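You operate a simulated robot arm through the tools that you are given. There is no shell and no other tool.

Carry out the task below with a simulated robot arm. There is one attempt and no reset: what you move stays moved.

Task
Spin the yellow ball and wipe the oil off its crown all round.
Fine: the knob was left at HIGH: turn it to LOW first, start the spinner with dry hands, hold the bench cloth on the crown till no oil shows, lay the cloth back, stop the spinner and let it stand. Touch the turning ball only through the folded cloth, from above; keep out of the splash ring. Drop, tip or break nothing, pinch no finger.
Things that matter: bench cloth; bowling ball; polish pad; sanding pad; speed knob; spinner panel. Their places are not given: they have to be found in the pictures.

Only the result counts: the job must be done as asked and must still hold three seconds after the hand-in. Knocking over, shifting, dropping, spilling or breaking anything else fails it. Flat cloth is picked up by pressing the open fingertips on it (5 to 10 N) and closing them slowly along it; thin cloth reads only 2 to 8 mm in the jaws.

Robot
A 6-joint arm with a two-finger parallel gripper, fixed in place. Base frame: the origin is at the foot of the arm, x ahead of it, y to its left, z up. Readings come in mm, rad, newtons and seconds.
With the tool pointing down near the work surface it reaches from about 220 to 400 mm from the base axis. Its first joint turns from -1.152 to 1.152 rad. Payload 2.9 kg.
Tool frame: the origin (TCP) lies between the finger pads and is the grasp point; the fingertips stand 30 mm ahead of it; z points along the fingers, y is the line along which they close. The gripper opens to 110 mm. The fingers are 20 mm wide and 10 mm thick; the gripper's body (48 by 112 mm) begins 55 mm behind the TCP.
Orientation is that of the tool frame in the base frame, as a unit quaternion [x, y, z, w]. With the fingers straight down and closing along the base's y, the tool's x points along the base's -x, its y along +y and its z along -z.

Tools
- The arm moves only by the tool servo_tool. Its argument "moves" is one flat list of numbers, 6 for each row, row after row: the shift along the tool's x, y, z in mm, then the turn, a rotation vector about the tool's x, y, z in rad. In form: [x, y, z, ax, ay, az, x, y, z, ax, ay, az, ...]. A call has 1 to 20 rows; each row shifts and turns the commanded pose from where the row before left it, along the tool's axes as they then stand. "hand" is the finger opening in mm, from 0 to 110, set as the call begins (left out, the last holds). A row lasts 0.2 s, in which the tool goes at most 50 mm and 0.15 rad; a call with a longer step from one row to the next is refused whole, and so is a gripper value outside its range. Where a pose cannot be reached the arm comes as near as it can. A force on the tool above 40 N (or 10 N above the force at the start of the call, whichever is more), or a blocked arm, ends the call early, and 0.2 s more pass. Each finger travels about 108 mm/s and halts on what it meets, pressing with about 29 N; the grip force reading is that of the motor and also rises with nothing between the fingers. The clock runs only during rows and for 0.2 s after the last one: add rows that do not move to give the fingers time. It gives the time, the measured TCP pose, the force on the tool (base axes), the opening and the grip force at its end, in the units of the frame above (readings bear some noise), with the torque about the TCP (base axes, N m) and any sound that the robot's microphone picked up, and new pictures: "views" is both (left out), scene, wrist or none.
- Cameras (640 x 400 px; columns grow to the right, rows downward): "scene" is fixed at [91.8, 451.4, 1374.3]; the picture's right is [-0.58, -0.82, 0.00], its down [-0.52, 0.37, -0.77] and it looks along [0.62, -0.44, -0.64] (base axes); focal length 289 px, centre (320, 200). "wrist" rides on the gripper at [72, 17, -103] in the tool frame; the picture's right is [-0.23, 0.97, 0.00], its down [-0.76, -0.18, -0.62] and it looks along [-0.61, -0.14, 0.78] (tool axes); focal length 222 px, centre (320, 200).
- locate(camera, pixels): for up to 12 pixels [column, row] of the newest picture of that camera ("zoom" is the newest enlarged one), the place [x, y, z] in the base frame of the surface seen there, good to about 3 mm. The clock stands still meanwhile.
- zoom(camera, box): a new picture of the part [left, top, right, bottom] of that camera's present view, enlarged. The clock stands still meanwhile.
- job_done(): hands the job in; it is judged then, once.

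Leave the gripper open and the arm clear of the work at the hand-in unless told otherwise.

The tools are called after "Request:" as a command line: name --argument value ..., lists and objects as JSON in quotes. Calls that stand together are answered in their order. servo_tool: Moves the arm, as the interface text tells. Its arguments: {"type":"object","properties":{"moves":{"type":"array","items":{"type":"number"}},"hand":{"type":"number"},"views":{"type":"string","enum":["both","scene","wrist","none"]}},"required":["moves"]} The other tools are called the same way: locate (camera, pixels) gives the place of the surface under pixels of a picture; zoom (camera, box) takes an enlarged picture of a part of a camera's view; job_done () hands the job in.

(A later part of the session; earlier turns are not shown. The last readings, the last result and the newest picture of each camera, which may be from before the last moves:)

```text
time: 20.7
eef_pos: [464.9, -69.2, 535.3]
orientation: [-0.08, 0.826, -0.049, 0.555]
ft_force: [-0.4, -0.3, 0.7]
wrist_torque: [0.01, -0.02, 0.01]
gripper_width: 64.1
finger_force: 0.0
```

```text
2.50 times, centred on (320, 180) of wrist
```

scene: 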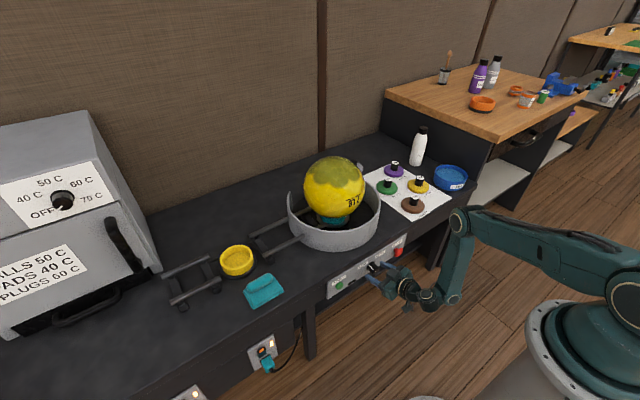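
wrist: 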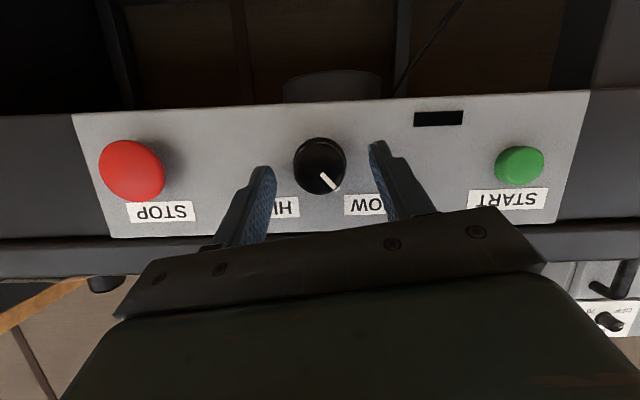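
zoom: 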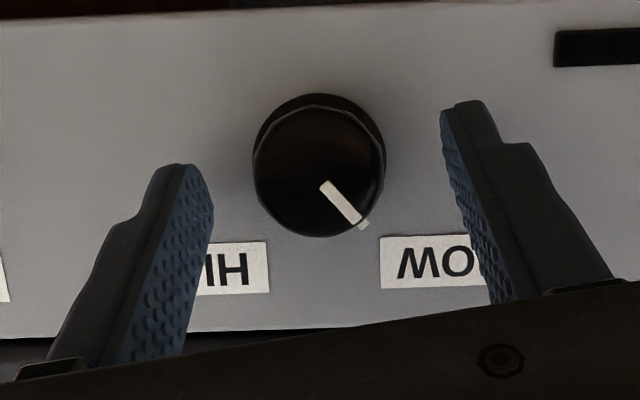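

The pointer clearly points at LOW, about 42° left. Now I'll roll back to level and retreat 25 mm from the knob before going to START.

Request:
servo_tool --moves '[0, 0, 0, 0, 0, 0.1, 0, 0, 0, 0, 0, 0.09, 3.9, 0, -25.4, 0, 0, 0, 0, 0, 0, 0, 0, 0]' --views "wrist"

Request:
locate --camera "wrist" --pixels '[[320, 150], [500, 110], [170, 180], [515, 110]]'

```text
time: 21.7
eef_pos: [440.4, -69.2, 539.2]
orientation: [0.0, 0.83, 0.004, 0.558]
ft_force: [-1.3, -0.4, -0.5]
wrist_torque: [-0.01, 0.0, -0.01]
gripper_width: 64.2
finger_force: 0.1
```

wrist: 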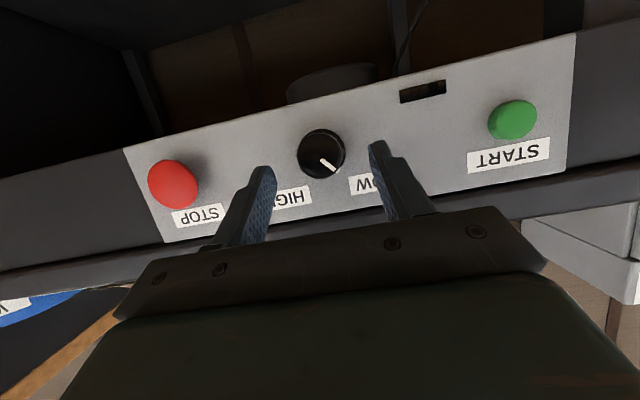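

```text
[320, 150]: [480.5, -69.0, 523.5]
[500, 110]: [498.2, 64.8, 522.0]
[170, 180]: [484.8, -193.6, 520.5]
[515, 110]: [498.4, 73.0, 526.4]
```

I'm clear of the knob. Next I'll measure the START button at (512,119) and STOP at (173,184) from this view.

Request:
locate --camera "wrist" --pixels '[[512, 119], [505, 119], [520, 119], [512, 110], [512, 128], [495, 122], [530, 115], [173, 184], [160, 184], [186, 184], [173, 170], [173, 198]]'

Request:
zoom --camera "wrist" --box '[380, 60, 580, 190]'

```text
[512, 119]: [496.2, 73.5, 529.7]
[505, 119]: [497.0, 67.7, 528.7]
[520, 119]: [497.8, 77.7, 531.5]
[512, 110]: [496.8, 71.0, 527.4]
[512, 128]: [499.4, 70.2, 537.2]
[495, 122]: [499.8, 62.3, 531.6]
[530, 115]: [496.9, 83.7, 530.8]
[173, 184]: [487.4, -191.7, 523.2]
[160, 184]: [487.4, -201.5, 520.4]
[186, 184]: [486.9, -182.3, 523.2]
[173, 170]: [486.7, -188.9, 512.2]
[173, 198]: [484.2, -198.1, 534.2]
```

```text
3.08 times, centred on (480, 125) of wrist
```

zoom: 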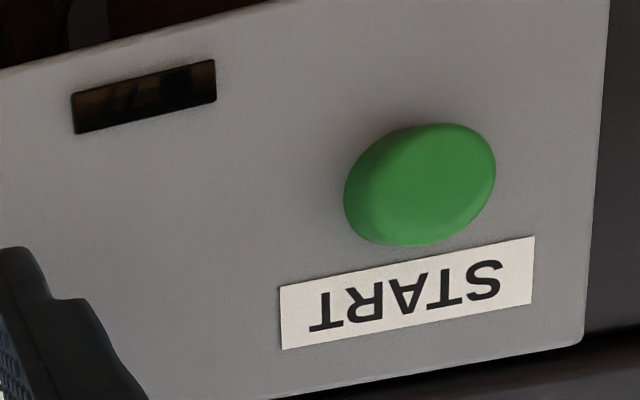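

The START face is centred near (497,74,529) with radius about 14 mm. I'll close the fingers, add slight pitch for reach margin and move sideways to y=74, keeping the tips about 25 mm off the panel.

Request:
servo_tool --moves '[0, 0, 0, 0, 0.05, 0, 1.1, 28.7, 0.5, 0, 0, 0, 1.1, 28.7, 0.5, 0, 0, 0, 1.1, 28.7, 0.5, 0, 0, 0, 1.1, 28.7, 0.5, 0, 0, 0, 1.1, 28.7, 0.5, 0, 0, 0, 0, 0, 0, 0, 0, 0]' --hand 0 --views "both"

```text
time: 23.3
eef_pos: [434.8, 36.9, 541.9]
orientation: [-0.001, 0.843, 0.004, 0.539]
ft_force: [0.5, -0.1, -0.3]
wrist_torque: [-0.01, 0.03, 0.0]
gripper_width: 0.1
finger_force: 29.2
out of reach, approached as far as the arm can: row 5, 6
```

scene: 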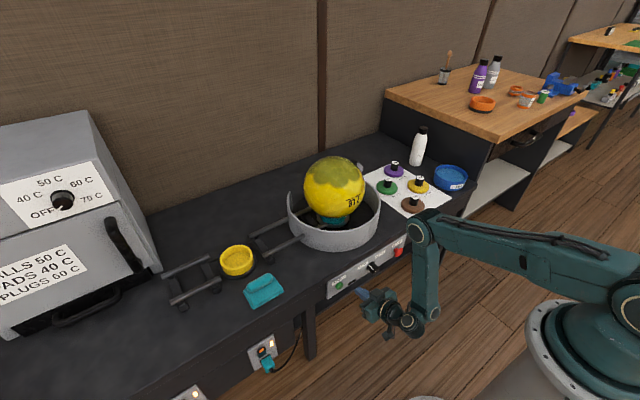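
wrist: 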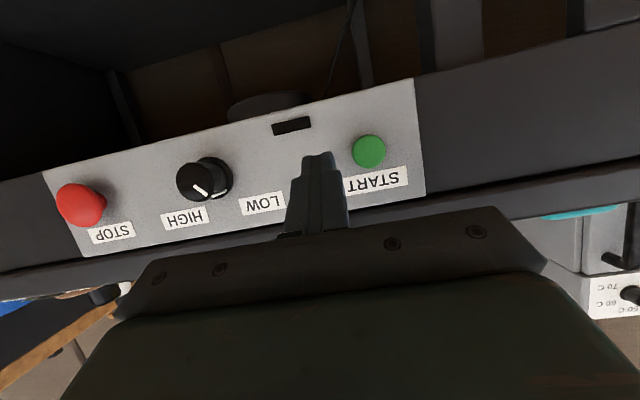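

The reach limit showed up again as y grew. I'll pitch the tool down more, to 34°, and continue to y=74. The button can be pressed at that tilt.

Request:
servo_tool --moves '[0, 0, 0, 0, 0.15, 0, 1.1, 12.4, 0.7, 0, 0, 0, 1.1, 12.4, 0.7, 0, 0, 0, 1.1, 12.4, 0.7, 0, 0, 0, 0, 0, 0, 0, 0, 0]' --views "wrist"

```text
time: 24.5
eef_pos: [424.3, 52.0, 534.7]
orientation: [-0.023, 0.885, 0.035, 0.464]
ft_force: [0.4, 0.2, -1.4]
wrist_torque: [0.01, -0.01, 0.01]
gripper_width: 0.0
finger_force: 28.9
out of reach, approached as far as the arm can: row 1, 2, 3, 4
```

wrist: 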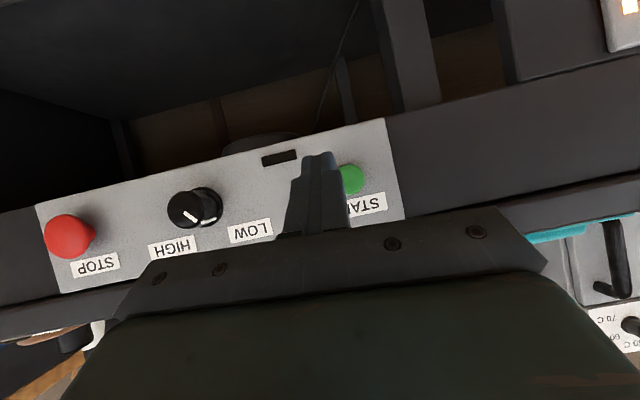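

There is still a limit, and it isn't just pitch. I'll look at the arm's joints in the scene view to understand the posture now.

Request:
zoom --camera "scene" --box '[330, 190, 640, 380]'

Request:
locate --camera "zoom" --pixels '[[175, 75], [195, 190], [210, 240], [150, 290], [165, 250], [120, 250], [600, 220], [340, 110], [100, 220], [60, 200], [130, 240], [185, 130]]'

```text
2.06 times, centred on (485, 285) of scene
```

zoom: 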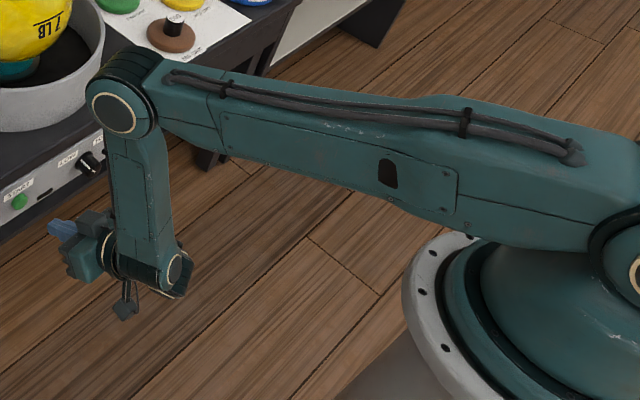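

```text
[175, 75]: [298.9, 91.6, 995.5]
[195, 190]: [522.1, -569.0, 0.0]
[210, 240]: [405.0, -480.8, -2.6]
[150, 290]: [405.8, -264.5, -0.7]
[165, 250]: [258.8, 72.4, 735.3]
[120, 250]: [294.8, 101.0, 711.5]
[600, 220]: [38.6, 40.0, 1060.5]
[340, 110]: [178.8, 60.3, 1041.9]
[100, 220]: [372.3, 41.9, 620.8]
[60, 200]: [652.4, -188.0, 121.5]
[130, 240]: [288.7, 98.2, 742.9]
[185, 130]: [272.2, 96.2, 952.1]
```

I'll locate the elbow cap at (115,113) and the wrist cap at (175,270) in this picture.

Request:
locate --camera "zoom" --pixels '[[115, 113], [175, 270], [108, 120], [122, 105], [172, 275], [178, 262], [140, 180], [630, 275], [110, 245], [85, 255], [70, 230], [125, 305]]'

```text
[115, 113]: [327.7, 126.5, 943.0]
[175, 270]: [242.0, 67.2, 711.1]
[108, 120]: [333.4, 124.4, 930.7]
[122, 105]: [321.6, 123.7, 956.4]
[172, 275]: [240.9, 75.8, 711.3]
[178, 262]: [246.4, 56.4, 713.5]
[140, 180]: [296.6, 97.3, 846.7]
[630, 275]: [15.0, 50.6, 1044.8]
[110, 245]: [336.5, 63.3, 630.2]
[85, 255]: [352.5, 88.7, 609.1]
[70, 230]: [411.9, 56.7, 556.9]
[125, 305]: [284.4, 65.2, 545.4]
```

The wrist centre seems to hit a sideways limit when the tool points left of the arm's plane. Yawing the tool toward +y should relax that. I'll rotate +0.2 rad about the vertical with the TCP fixed, tips still clear of the panel.

Request:
servo_tool --moves '[0, 0, 0, -0.082, 0, -0.057, 0, 0, 0, -0.082, 0, -0.057, 0, 0, 0, 0, 0, 0]' --views "wrist"

```text
time: 25.3
eef_pos: [408.1, 49.4, 508.2]
orientation: [-0.054, 0.901, 0.04, 0.428]
ft_force: [-0.2, 0.6, 0.5]
wrist_torque: [0.0, -0.02, -0.06]
gripper_width: 0.1
finger_force: 29.0
out of reach, approached as far as the arm can: row 1, 2
```

wrist: 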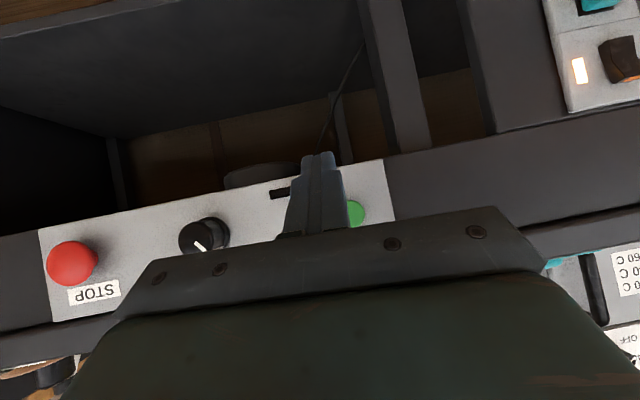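

It drifted to (408,49,508) and is still at a limit, so I'll go back to a comfortable pose first. I'm moving up and toward the middle, to about (420,0,600), clear of everything.

Request:
servo_tool --moves '[-25.2, -16.3, -18.2, 0, 0, 0, -25.2, -16.3, -18.2, 0, 0, 0, -25.2, -16.3, -18.2, 0, 0, 0, 0, 0, 0, 0, 0, 0]' --views "wrist"

```text
time: 26.3
eef_pos: [420.3, 15.0, 597.1]
orientation: [-0.094, 0.89, 0.073, 0.44]
ft_force: [-0.1, 0.1, -0.4]
wrist_torque: [0.05, -0.01, -0.03]
gripper_width: 0.0
finger_force: 28.5
out of reach, approached as far as the arm can: row 1
```

wrist: 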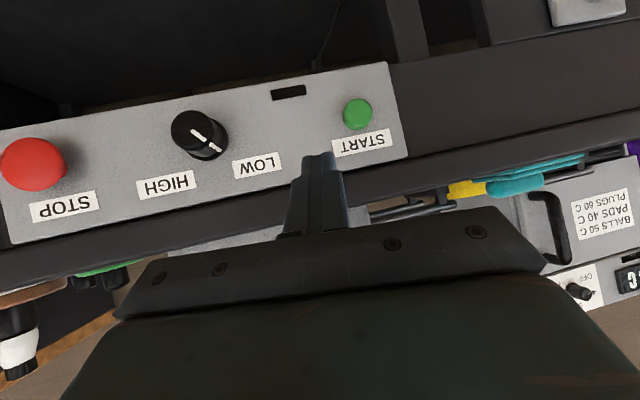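

Reachable here with the tool yawed 15° toward +y and pitched 37° down. I'll now approach START with this orientation, aiming for TCP (445,64,541), tips about 20 mm short of the button.

Request:
servo_tool --moves '[8.2, 13.1, 21.1, 0, 0, 0, 8.2, 13.1, 21.1, 0, 0, 0, 8.2, 13.1, 21.1, 0, 0, 0, 0, 0, 0, 0, 0, 0]' --views "wrist"

```text
time: 27.3
eef_pos: [448.3, 61.0, 537.2]
orientation: [-0.094, 0.89, 0.072, 0.441]
ft_force: [0.5, 0.0, 0.0]
wrist_torque: [0.0, 0.0, 0.02]
gripper_width: 0.0
finger_force: 29.0
```

wrist: 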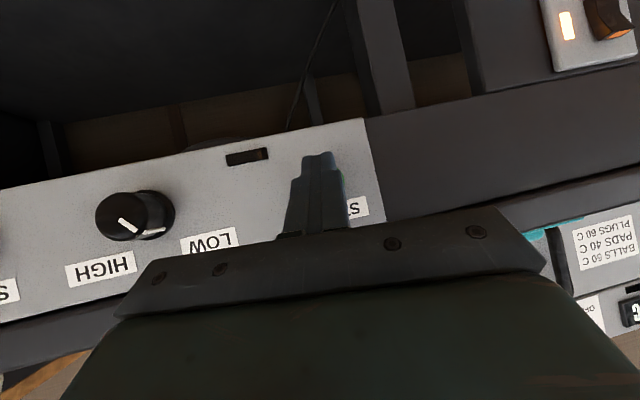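

Reached without warnings. I'll check the fingertip against the button in the scene view.

Request:
zoom --camera "scene" --box '[310, 250, 420, 320]'

Request:
locate --camera "zoom" --pixels '[[170, 205], [165, 210], [180, 205], [175, 195], [200, 240], [215, 240], [190, 220], [205, 225]]'

```text
5.71 times, centred on (365, 285) of scene
```

zoom: 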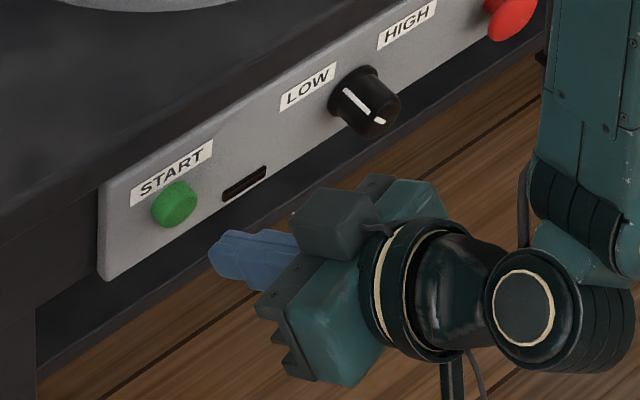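

```text
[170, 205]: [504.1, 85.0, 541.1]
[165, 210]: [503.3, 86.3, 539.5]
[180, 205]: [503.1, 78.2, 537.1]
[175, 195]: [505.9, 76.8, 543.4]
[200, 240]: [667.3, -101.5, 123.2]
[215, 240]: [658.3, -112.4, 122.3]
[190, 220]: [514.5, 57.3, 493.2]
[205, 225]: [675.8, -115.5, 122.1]
```

The fingertip at (220,255) is just right of and below the button at (175,207) in this picture. I'll locate the fingertip for the relative offset.

Request:
locate --camera "zoom" --pixels '[[220, 255], [225, 245], [235, 260], [250, 250], [230, 275], [260, 245], [175, 215], [185, 190], [160, 200], [190, 205], [170, 190], [175, 224]]'

```text
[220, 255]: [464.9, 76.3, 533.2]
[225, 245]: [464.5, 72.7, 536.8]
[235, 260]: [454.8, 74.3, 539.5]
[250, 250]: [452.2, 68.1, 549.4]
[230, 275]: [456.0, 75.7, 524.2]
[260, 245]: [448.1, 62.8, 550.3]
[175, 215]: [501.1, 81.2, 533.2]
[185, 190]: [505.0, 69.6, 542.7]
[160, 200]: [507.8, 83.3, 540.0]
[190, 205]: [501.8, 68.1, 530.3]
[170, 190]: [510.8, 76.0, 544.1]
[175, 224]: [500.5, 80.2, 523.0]
```

The button centre is about (500.5,76.5,533). I'll line up the tip in front of it and then advance along +x in small steps, watching force and sound.

Request:
servo_tool --moves '[-16, 6, 5, 0, 0, 0, -2.4, -0.9, 3.1, 0, 0, 0, -2.4, -0.9, 3.1, 0, 0, 0, 0, 0, 0, 0, 0, 0]' --views "scene"

Request:
zoom --camera "scene" --box '[310, 250, 420, 320]'

```text
time: 28.3
eef_pos: [469.9, 70.0, 549.3]
orientation: [-0.093, 0.89, 0.071, 0.441]
ft_force: [0.9, -1.1, 0.5]
wrist_torque: [0.01, 0.01, 0.01]
gripper_width: 0.0
finger_force: 29.6
```

scene: 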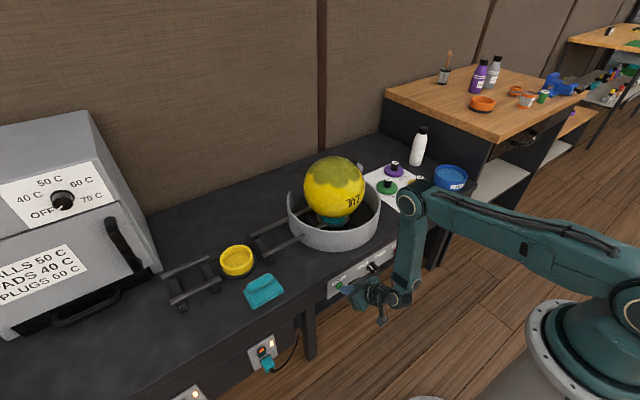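

```text
5.71 times, centred on (365, 285) of scene
```

zoom: 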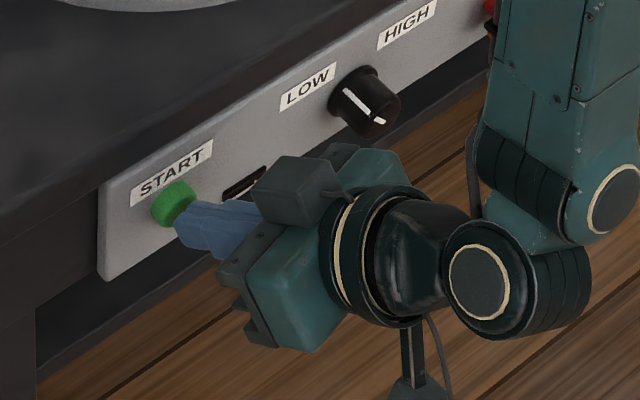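

The tip is right at the button's front. I'll advance 3 mm per row and watch for contact.

Request:
servo_tool --moves '[-1.8, -0.7, 2.3, 0, 0, 0, -1.8, -0.7, 2.3, 0, 0, 0]' --views "none"

```text
time: 28.9
eef_pos: [474.4, 70.6, 549.7]
orientation: [-0.093, 0.89, 0.072, 0.441]
ft_force: [-3.2, 0.4, -0.6]
wrist_torque: [-0.04, 0.06, -0.03]
gripper_width: 0.1
finger_force: 29.1
heard: click
```

I heard a click at 3 N, so START was pressed. Backing off along −x and checking that the ball spins.

Request:
servo_tool --moves '[2.4, 0.9, -3.1, 0, 0, 0, 4.8, 1.9, -6.2, 0, 0, 0, 6, 2.3, -7.7, 0, 0, 0, 6, 2.3, -7.7, 0, 0, 0, 0, 0, 0, 0, 0, 0]' --views "both"

Request:
zoom --camera "scene" --box '[295, 150, 375, 230]'

Request:
zoom --camera "scene" --box '[310, 235, 420, 305]'

```text
time: 30.1
eef_pos: [443.3, 69.9, 550.3]
orientation: [-0.094, 0.89, 0.073, 0.441]
ft_force: [-0.2, -0.9, 0.9]
wrist_torque: [0.03, -0.01, 0.0]
gripper_width: 0.3
finger_force: 29.2
```

scene: 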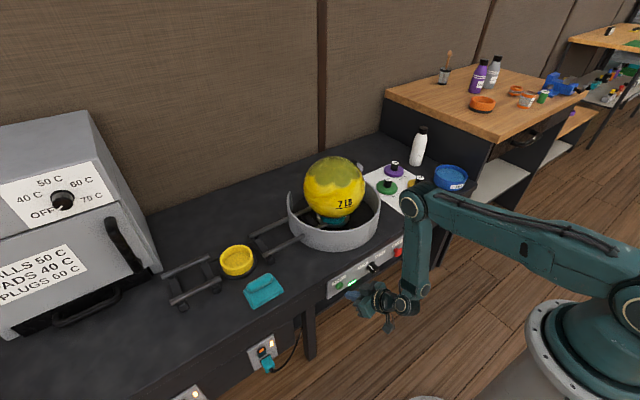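
wrist: 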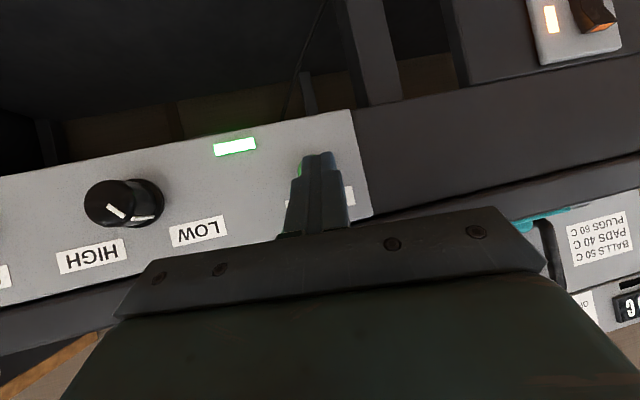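

```text
5.00 times, centred on (335, 190) of scene
```

zoom: 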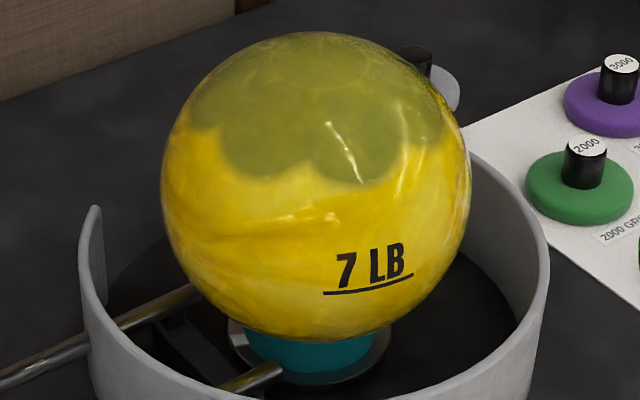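

```text
5.71 times, centred on (365, 270) of scene
```

zoom: 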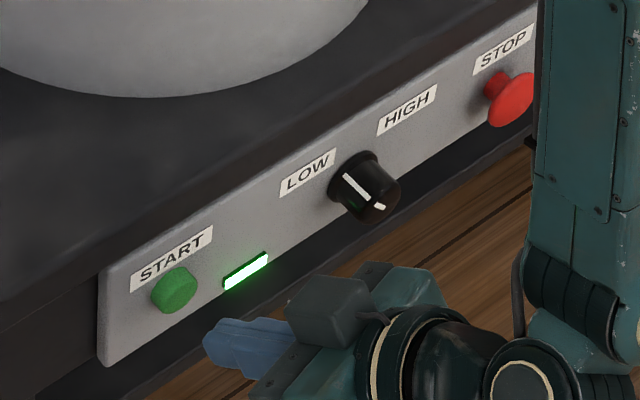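

The green lamp is lit and the "7 LB" label has moved, so the ball is turning at LOW. Next I'll raise the arm in front of the bench and move toward a point above and short of the cloth, keeping away from the ring.

Request:
servo_tool --moves '[-27.9, 1.6, -21.1, 0, 0, 0, -27.9, 1.6, -21.1, 0, 0, 0, -27.9, 1.6, -21.1, 0, 0, 0, -24.9, 17.5, -5.9, 0, 0, 0, -24.9, 17.5, -5.9, 0, 0, 0, -24.9, 17.5, -5.9, 0, 0, 0, -24.9, 17.5, -5.9, 0, 0, 0, -24.9, 17.5, -5.9, 0, 0, 0, -24.9, 17.5, -5.9, 0, 0, 0]' --hand 60 --views "both"

```text
time: 32.1
eef_pos: [481.9, 178.9, 801.7]
orientation: [-0.093, 0.89, 0.072, 0.441]
ft_force: [0.6, -0.2, 0.9]
wrist_torque: [-0.02, 0.0, 0.0]
gripper_width: 59.8
finger_force: 0.0
```

scene: 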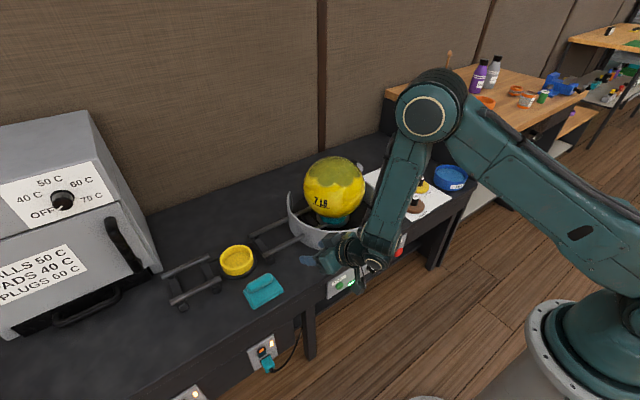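
wrist: 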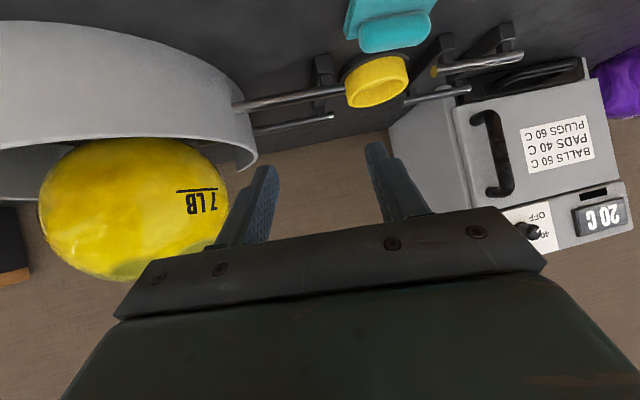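

The arm is at (482,179,802), and the wrist view shows the cloth, cup and oven ahead. I'll now turn the tool in place to the pick posture: leaning 35° toward azimuth 60°, fingers closing across the roll (along x). That is a 1.375 rad rotation over 10 rows.

Request:
servo_tool --moves '[0, 0, 0, -0.0634, 0.0145, -0.1211, 0, 0, 0, -0.0634, 0.0145, -0.1211, 0, 0, 0, -0.0634, 0.0145, -0.1211, 0, 0, 0, -0.0634, 0.0145, -0.1211, 0, 0, 0, -0.0634, 0.0145, -0.1211, 0, 0, 0, -0.0634, 0.0145, -0.1211, 0, 0, 0, -0.0634, 0.0145, -0.1211, 0, 0, 0, -0.0634, 0.0145, -0.1211, 0, 0, 0, -0.0634, 0.0145, -0.1211, 0, 0, 0, -0.0634, 0.0145, -0.1211, 0, 0, 0, 0, 0, 0]' --views "both"

```text
time: 34.5
eef_pos: [479.6, 180.3, 801.3]
orientation: [0.704, -0.643, -0.064, -0.295]
ft_force: [-0.4, -0.2, 1.4]
wrist_torque: [0.0, 0.03, 0.01]
gripper_width: 60.0
finger_force: 0.1
```

scene: 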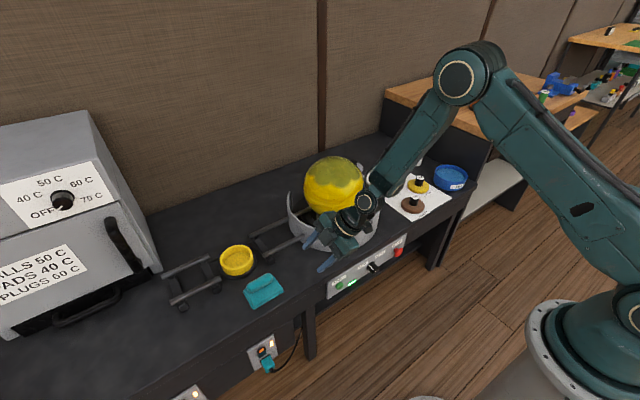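
wrist: 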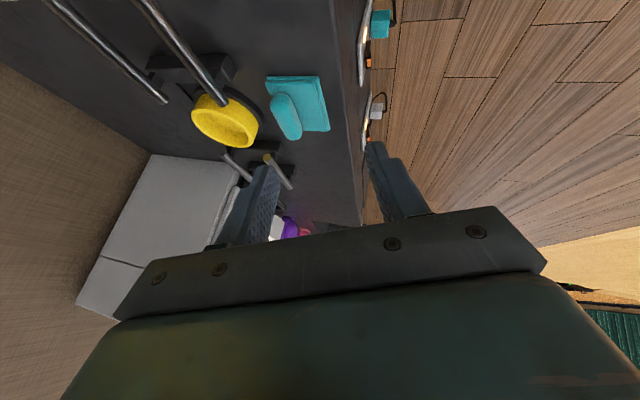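

The orientation matches the plan, and the cloth is in the wrist view at (297,105). I'll measure the cloth and roll from here.

Request:
zoom --camera "wrist" --box '[240, 60, 350, 150]'

Request:
locate --camera "zoom" --pixels '[[215, 170], [240, 180], [265, 200], [250, 240], [270, 300], [290, 350], [225, 220], [320, 340], [300, 250], [380, 150], [430, 330], [190, 100]]'

```text
4.44 times, centred on (295, 105) of wrist
```

zoom: 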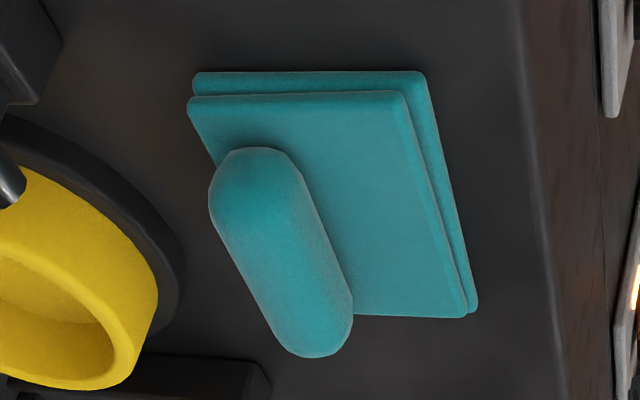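

```text
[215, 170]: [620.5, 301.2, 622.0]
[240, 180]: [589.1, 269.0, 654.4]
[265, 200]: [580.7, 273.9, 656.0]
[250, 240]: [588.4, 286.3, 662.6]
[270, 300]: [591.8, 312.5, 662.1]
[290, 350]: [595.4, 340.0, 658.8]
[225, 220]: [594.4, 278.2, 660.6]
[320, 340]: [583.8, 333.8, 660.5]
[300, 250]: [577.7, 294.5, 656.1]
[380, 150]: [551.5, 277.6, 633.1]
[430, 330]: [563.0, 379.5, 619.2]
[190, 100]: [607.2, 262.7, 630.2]
```

The roll centre is about (588.5,310,646) with radius about 15.5 mm, lying along y. I'll move to a pre-approach point 60 mm back along the tool axis, at (564,267,716), with the fingers opened to 46 mm.

Request:
servo_tool --moves '[-5.45, -12.8, 34.2, 0, 0, 0, -5.45, -12.8, 34.2, 0, 0, 0, -5.45, -12.8, 34.2, 0, 0, 0, -5.45, -12.8, 34.2, 0, 0, 0, 0, 0, 0, 0, 0, 0]' --hand 46 --views "both"

Request:
zoom --camera "scene" --box '[220, 210, 340, 320]'

Request:
zoom --camera "wrist" --box '[220, 90, 420, 220]'

```text
time: 35.7
eef_pos: [567.1, 265.5, 712.9]
orientation: [0.704, -0.643, -0.063, -0.295]
ft_force: [1.3, 0.9, 1.0]
wrist_torque: [0.03, -0.01, 0.0]
gripper_width: 46.1
finger_force: 0.1
```

scene: 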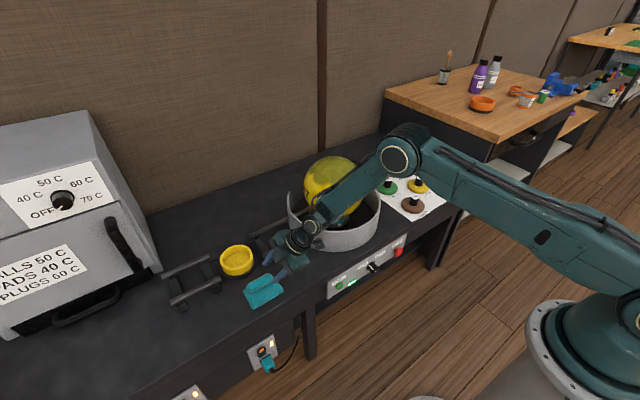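
wrist: 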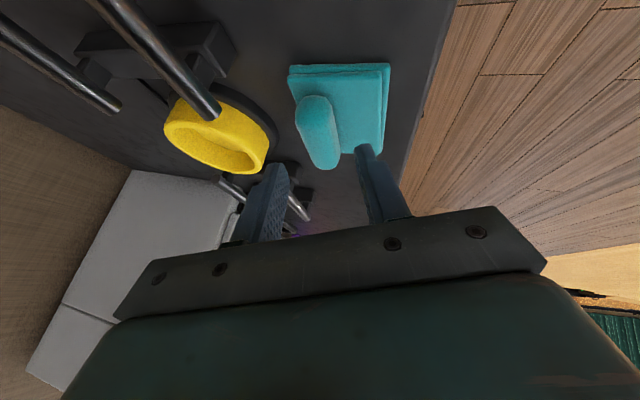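

```text
3.64 times, centred on (280, 265) of scene
```

zoom: 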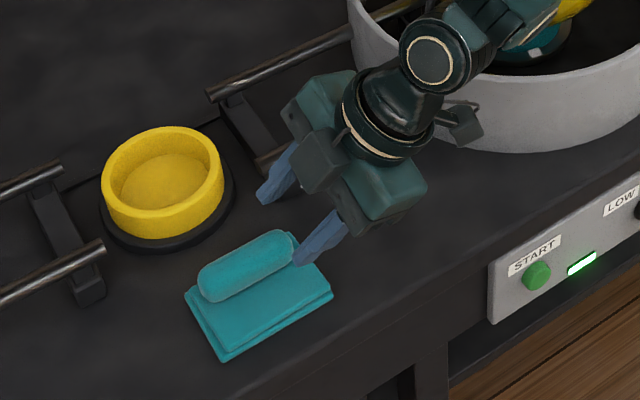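

```text
3.08 times, centred on (320, 155) of wrist
```

zoom: 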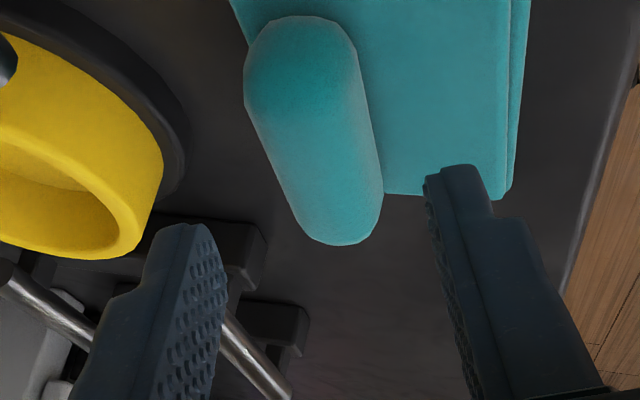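

The fingers are on either side of the roll's line and just short of its near end. I'll re-measure the roll at close range from this enlarged wrist view.

Request:
locate --camera "zoom" --pixels '[[300, 50], [310, 90], [318, 130], [326, 170], [335, 215], [265, 110], [275, 140], [360, 110], [370, 150], [345, 240], [300, 20], [340, 130]]'

```text
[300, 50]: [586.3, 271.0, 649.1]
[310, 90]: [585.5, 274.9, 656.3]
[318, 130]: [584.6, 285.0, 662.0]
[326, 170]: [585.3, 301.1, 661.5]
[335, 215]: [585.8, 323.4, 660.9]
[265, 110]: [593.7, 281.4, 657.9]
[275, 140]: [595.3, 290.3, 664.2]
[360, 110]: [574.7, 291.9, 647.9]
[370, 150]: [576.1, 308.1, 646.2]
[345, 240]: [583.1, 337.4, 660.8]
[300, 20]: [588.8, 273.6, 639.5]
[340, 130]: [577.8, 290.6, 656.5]
```

The roll centre holds at about (588,310,646). I'm moving down the tool axis to a point with the tips just above the roll's mid-height, aiming for TCP (577.6,292,675.5).

Request:
servo_tool --moves '[-2, 1.2, 15.6, 0, 0, 0, -1.2, 0.8, 15.6, 0, 0, 0, -0.7, 0.5, 15.6, 0, 0, 0, 0, 0, 0, 0, 0, 0]' --views "both"

Request:
zoom --camera "scene" --box '[220, 240, 320, 320]'

Request:
zoom --camera "wrist" --box '[220, 90, 420, 220]'

```text
time: 36.7
eef_pos: [574.8, 291.9, 676.7]
orientation: [0.703, -0.644, -0.063, -0.295]
ft_force: [0.5, -0.1, 1.8]
wrist_torque: [-0.03, 0.01, 0.03]
gripper_width: 46.6
finger_force: 0.3
```

scene: 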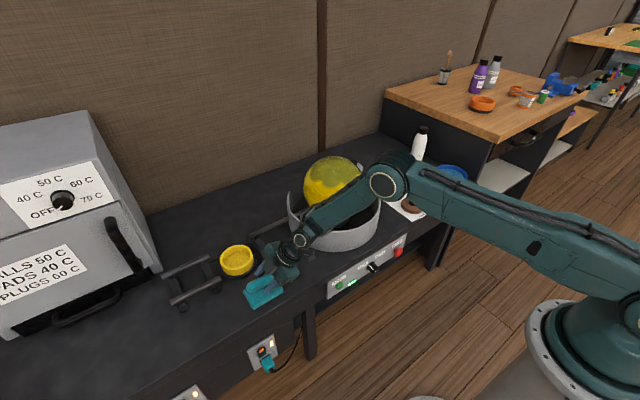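
wrist: 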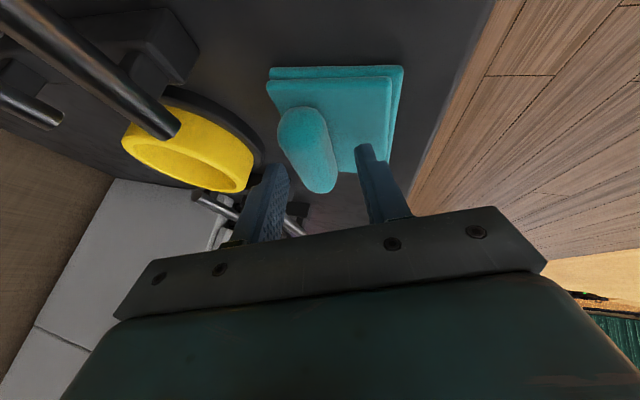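

```text
5.00 times, centred on (270, 280) of scene
```

zoom: 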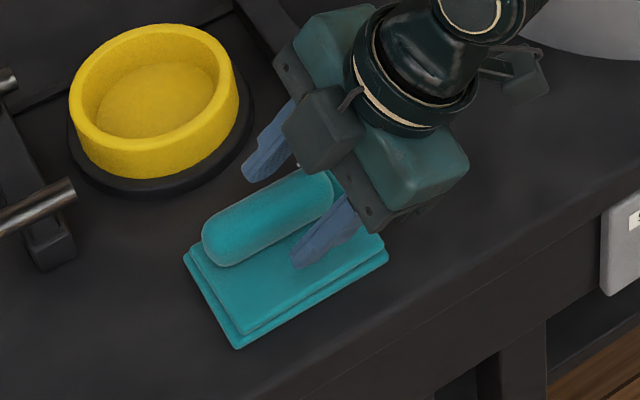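

```text
3.08 times, centred on (320, 155) of wrist
```

zoom: 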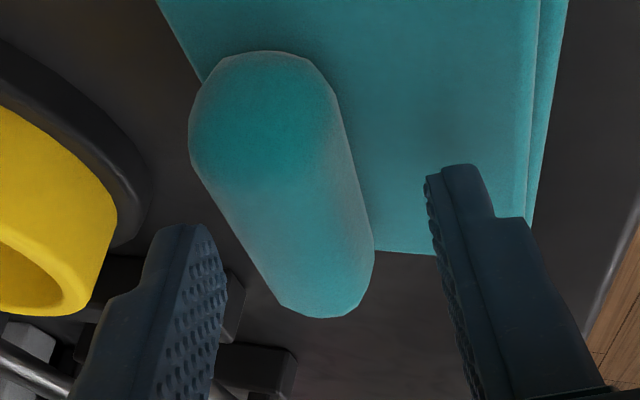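

The fingers straddle the roll. I'll shift 3 mm toward +x, narrow the opening to 41 mm and move another 8 mm down the axis, checking the force.

Request:
servo_tool --moves '[0.5, -2.3, 2, 0, 0, 0, 0.4, 0, 5.9, 0, 0, 0, 0, 0, 0, 0, 0, 0]' --hand 41 --views "wrist"

Request:
zoom --camera "scene" --box '[230, 250, 310, 310]'

Request:
zoom --camera "wrist" --box '[220, 90, 420, 220]'

```text
time: 37.5
eef_pos: [581.1, 295.7, 673.9]
orientation: [0.704, -0.643, -0.063, -0.295]
ft_force: [0.4, -0.8, 2.0]
wrist_torque: [0.01, 0.06, -0.02]
gripper_width: 41.0
finger_force: 0.1
```

wrist: 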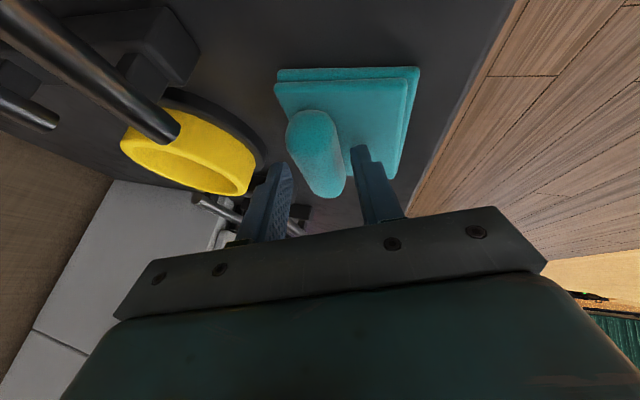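

```text
6.67 times, centred on (270, 280) of scene
```

zoom: 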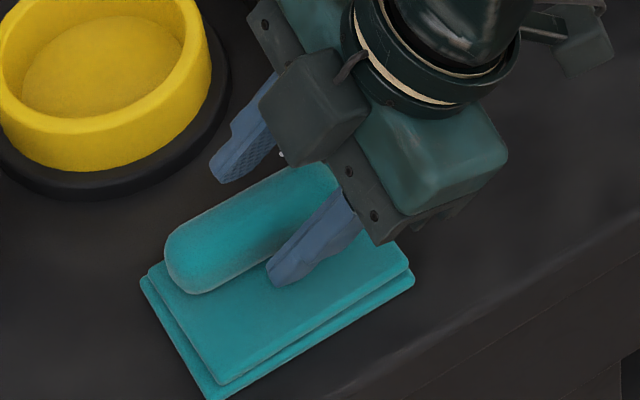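

```text
3.08 times, centred on (320, 155) of wrist
```

zoom: 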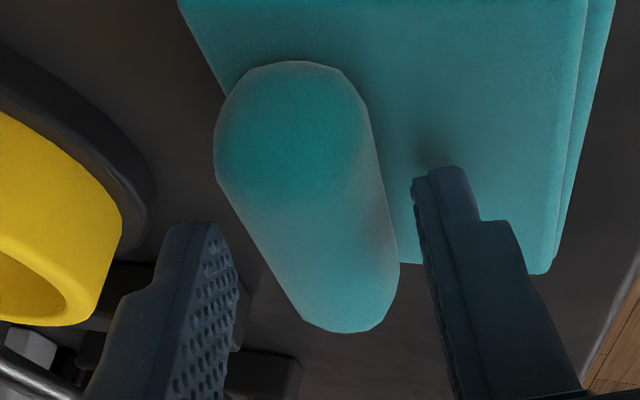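

The near fingertip is just above the pad beside the roll, with its shadow close by. I'll advance 6 mm more, then begin closing gently.

Request:
servo_tool --moves '[0.9, 1.3, 3, 0, 0, 0, 0.9, 1.3, 3, 0, 0, 0, 0, 0, 0, 0, 0, 0]' --hand 38 --views "none"

```text
time: 38.1
eef_pos: [582.8, 299.0, 670.3]
orientation: [0.702, -0.642, -0.061, -0.301]
ft_force: [-1.7, -1.1, 9.9]
wrist_torque: [0.03, 0.18, -0.02]
gripper_width: 37.4
finger_force: 0.1
stopped in row 3: the force on the tool passed its limit at 41 N (the readings are from after the stop); the commanded pose is now the measured one
```

The near fingertip pressed the pad. The force peaked at 41 N and now reads 10 N. That is the expected depth, with the tips about 3 mm past the roll's mid-line. I'll check that nothing moved.

Request:
zoom --camera "scene" --box '[230, 250, 310, 310]'

Request:
zoom --camera "wrist" --box '[220, 90, 420, 220]'

```text
6.67 times, centred on (270, 280) of scene
```

zoom: 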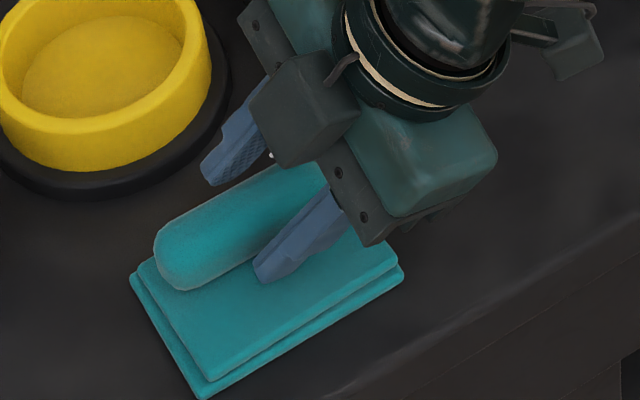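

```text
3.08 times, centred on (320, 155) of wrist
```

zoom: 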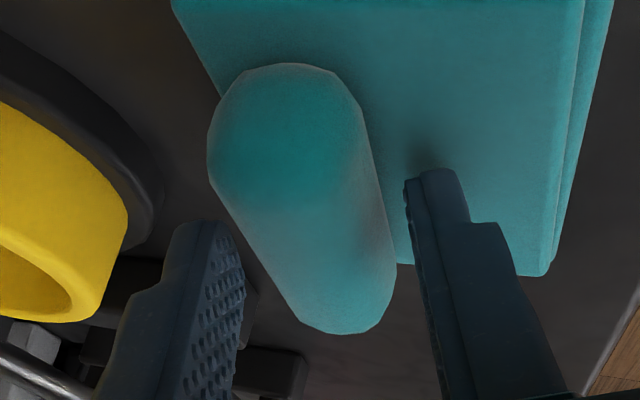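

The cloth slid only about 4 mm, which is acceptable. Next I'll lift 1.5 mm to ease the pressure and close the fingers on the roll in steps.

Request:
servo_tool --moves '[0.7, 0.5, -1.2, 0, 0, 0, 0, 0, 0, 0, 0, 0]' --hand 33 --views "none"

Request:
servo_tool --moves '[0, 0, 0, 0, 0, 0, 0, 0, 0, 0, 0, 0]' --hand 29 --views "wrist"

Request:
zoom --camera "scene" --box '[230, 250, 310, 310]'

Request:
zoom --camera "wrist" --box '[220, 90, 420, 220]'

```text
time: 38.7
eef_pos: [583.9, 298.1, 671.6]
orientation: [0.703, -0.641, -0.062, -0.302]
ft_force: [4.2, 3.8, 11.0]
wrist_torque: [0.1, -0.02, 0.1]
gripper_width: 35.9
finger_force: 3.0
```

```text
time: 39.3
eef_pos: [583.2, 298.3, 670.8]
orientation: [0.702, -0.642, -0.06, -0.301]
ft_force: [6.7, 2.7, 15.0]
wrist_torque: [0.04, -0.23, 0.08]
gripper_width: 34.2
finger_force: 5.2
```

wrist: 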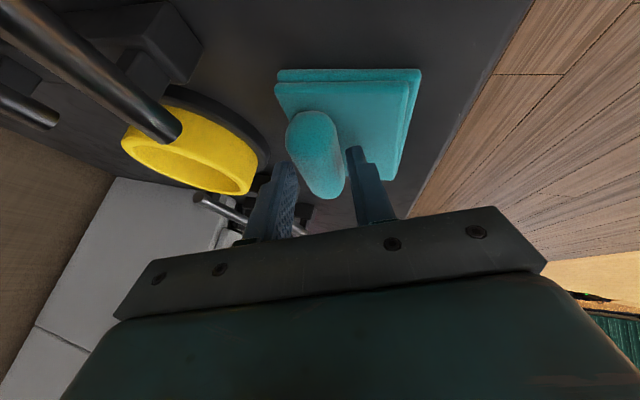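

```text
6.67 times, centred on (270, 280) of scene
```

zoom: 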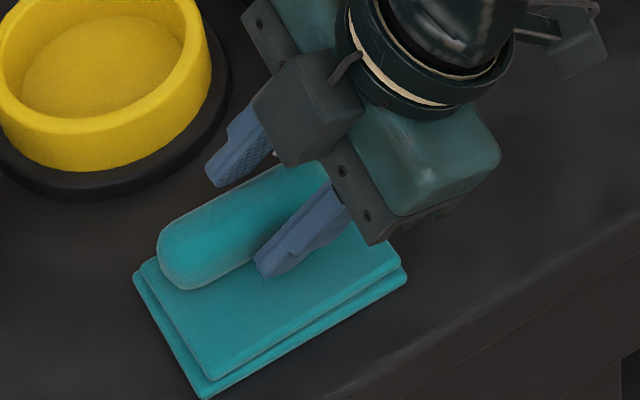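

```text
3.08 times, centred on (320, 155) of wrist
```

zoom: 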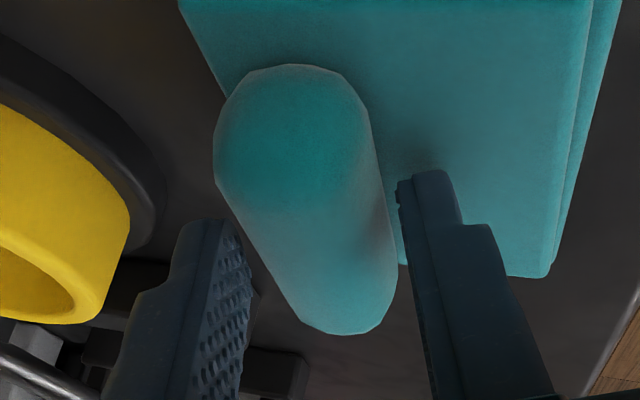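

Width reads 34 mm with light finger force, so the fingers are just meeting the roll while still pressing down 15 N. I'll lift 1.5 mm and close with full grip.

Request:
servo_tool --moves '[0.7, 0.3, -1.2, 0, 0, 0, 0, 0, 0, 0, 0, 0]' --hand 24 --views "none"

Request:
servo_tool --moves '[0, 0, 0, 0, 0, 0, 0, 0, 0, 0, 0, 0, 0, 0, 0, 0, 0, 0]' --hand 10 --views "wrist"

Request:
zoom --camera "scene" --box '[230, 250, 310, 310]'

Request:
zoom --camera "wrist" --box '[220, 90, 420, 220]'

```text
time: 39.9
eef_pos: [581.4, 297.6, 671.0]
orientation: [0.703, -0.642, -0.062, -0.3]
ft_force: [4.6, 2.0, 18.1]
wrist_torque: [0.16, 0.22, 0.04]
gripper_width: 32.8
finger_force: 30.1
```

```text
time: 40.7
eef_pos: [580.9, 296.0, 670.6]
orientation: [0.703, -0.642, -0.061, -0.299]
ft_force: [2.8, -1.1, 19.5]
wrist_torque: [0.22, 0.37, 0.07]
gripper_width: 32.7
finger_force: 29.0
```

wrist: 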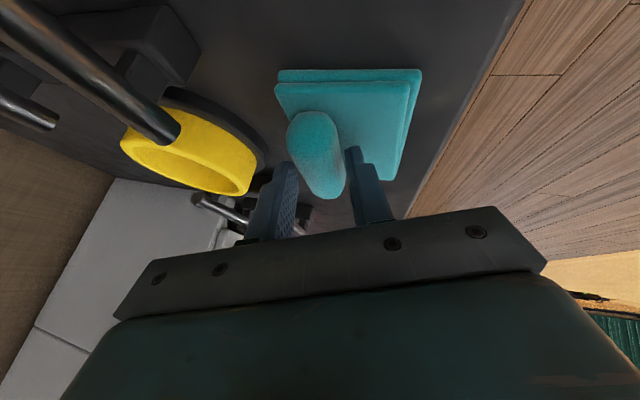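

```text
6.67 times, centred on (270, 280) of scene
```

zoom: 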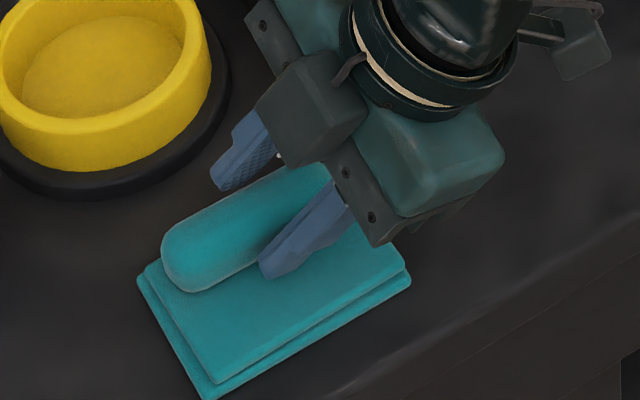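

```text
3.08 times, centred on (320, 155) of wrist
```

zoom: 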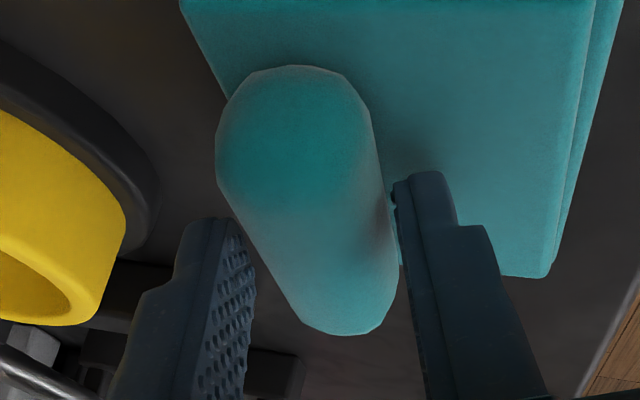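

Gripped: width 32.7 mm at 29 N. I'll lift straight up 10 mm and check whether the cloth comes along.

Request:
servo_tool --moves '[-2.3, -1.65, -4.1, 0, 0, 0, -2.3, -1.65, -4.1, 0, 0, 0, 0, 0, 0, 0, 0, 0]' --views "wrist"

Request:
zoom --camera "scene" --box '[230, 250, 310, 310]'

```text
time: 41.5
eef_pos: [579.5, 295.9, 679.6]
orientation: [0.704, -0.642, -0.063, -0.297]
ft_force: [-0.7, -0.1, 0.2]
wrist_torque: [-0.06, 0.05, 0.01]
gripper_width: 30.1
finger_force: 28.9
```

wrist: 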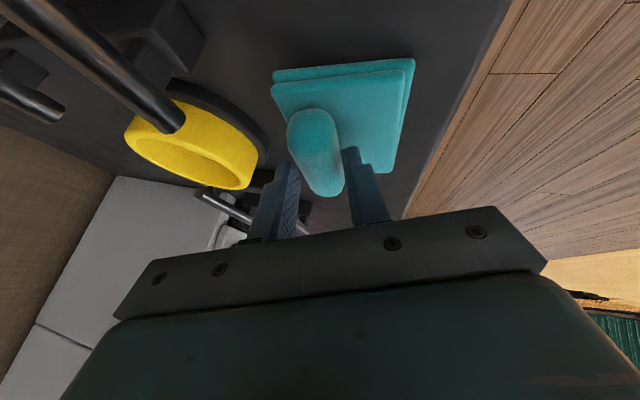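

```text
6.67 times, centred on (270, 280) of scene
```

zoom: 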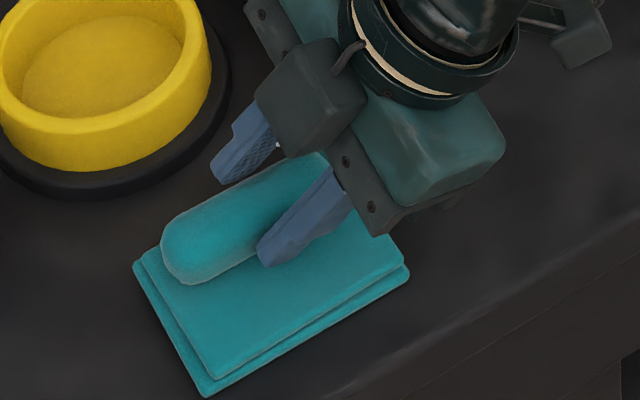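

Width is now 30 mm and the force is near zero. I can't tell yet whether the pad left the bench, so I'll lift another 25 mm and look again.

Request:
servo_tool --moves '[-3.9, -2.75, -6.8, 0, 0, 0, -3.9, -2.75, -6.8, 0, 0, 0, -3.9, -2.75, -6.8, 0, 0, 0, 0, 0, 0, 0, 0, 0]' --views "both"

Request:
zoom --camera "scene" --box '[230, 240, 310, 310]'

Request:
zoom --camera "wrist" --box '[220, 50, 440, 220]'

```text
time: 42.5
eef_pos: [579.9, 295.8, 706.1]
orientation: [0.703, -0.643, -0.061, -0.299]
ft_force: [-1.2, -0.4, -0.7]
wrist_torque: [0.01, 0.0, 0.01]
gripper_width: 27.9
finger_force: 28.6
```

scene: 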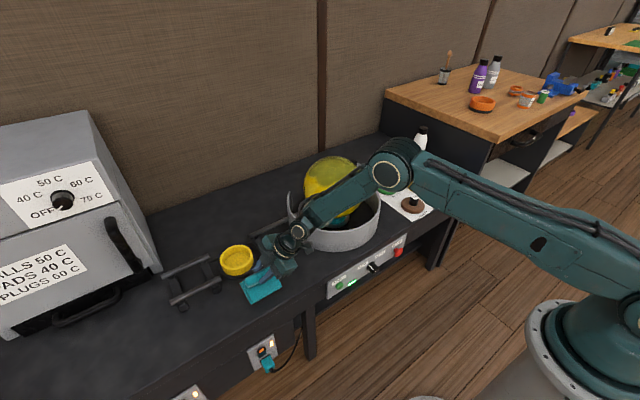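
wrist: 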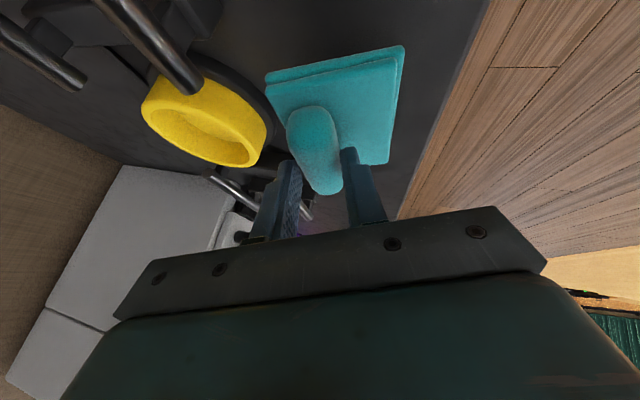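

```text
5.71 times, centred on (270, 275) of scene
```

zoom: 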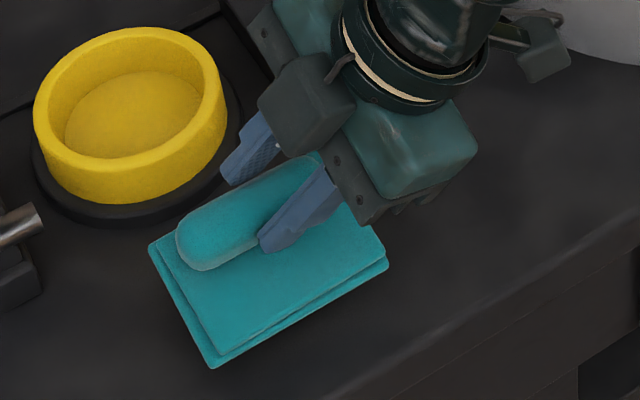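

```text
2.35 times, centred on (330, 135) of wrist
```

zoom: 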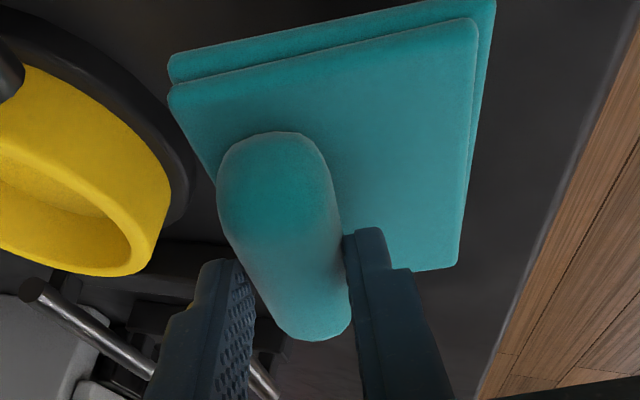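

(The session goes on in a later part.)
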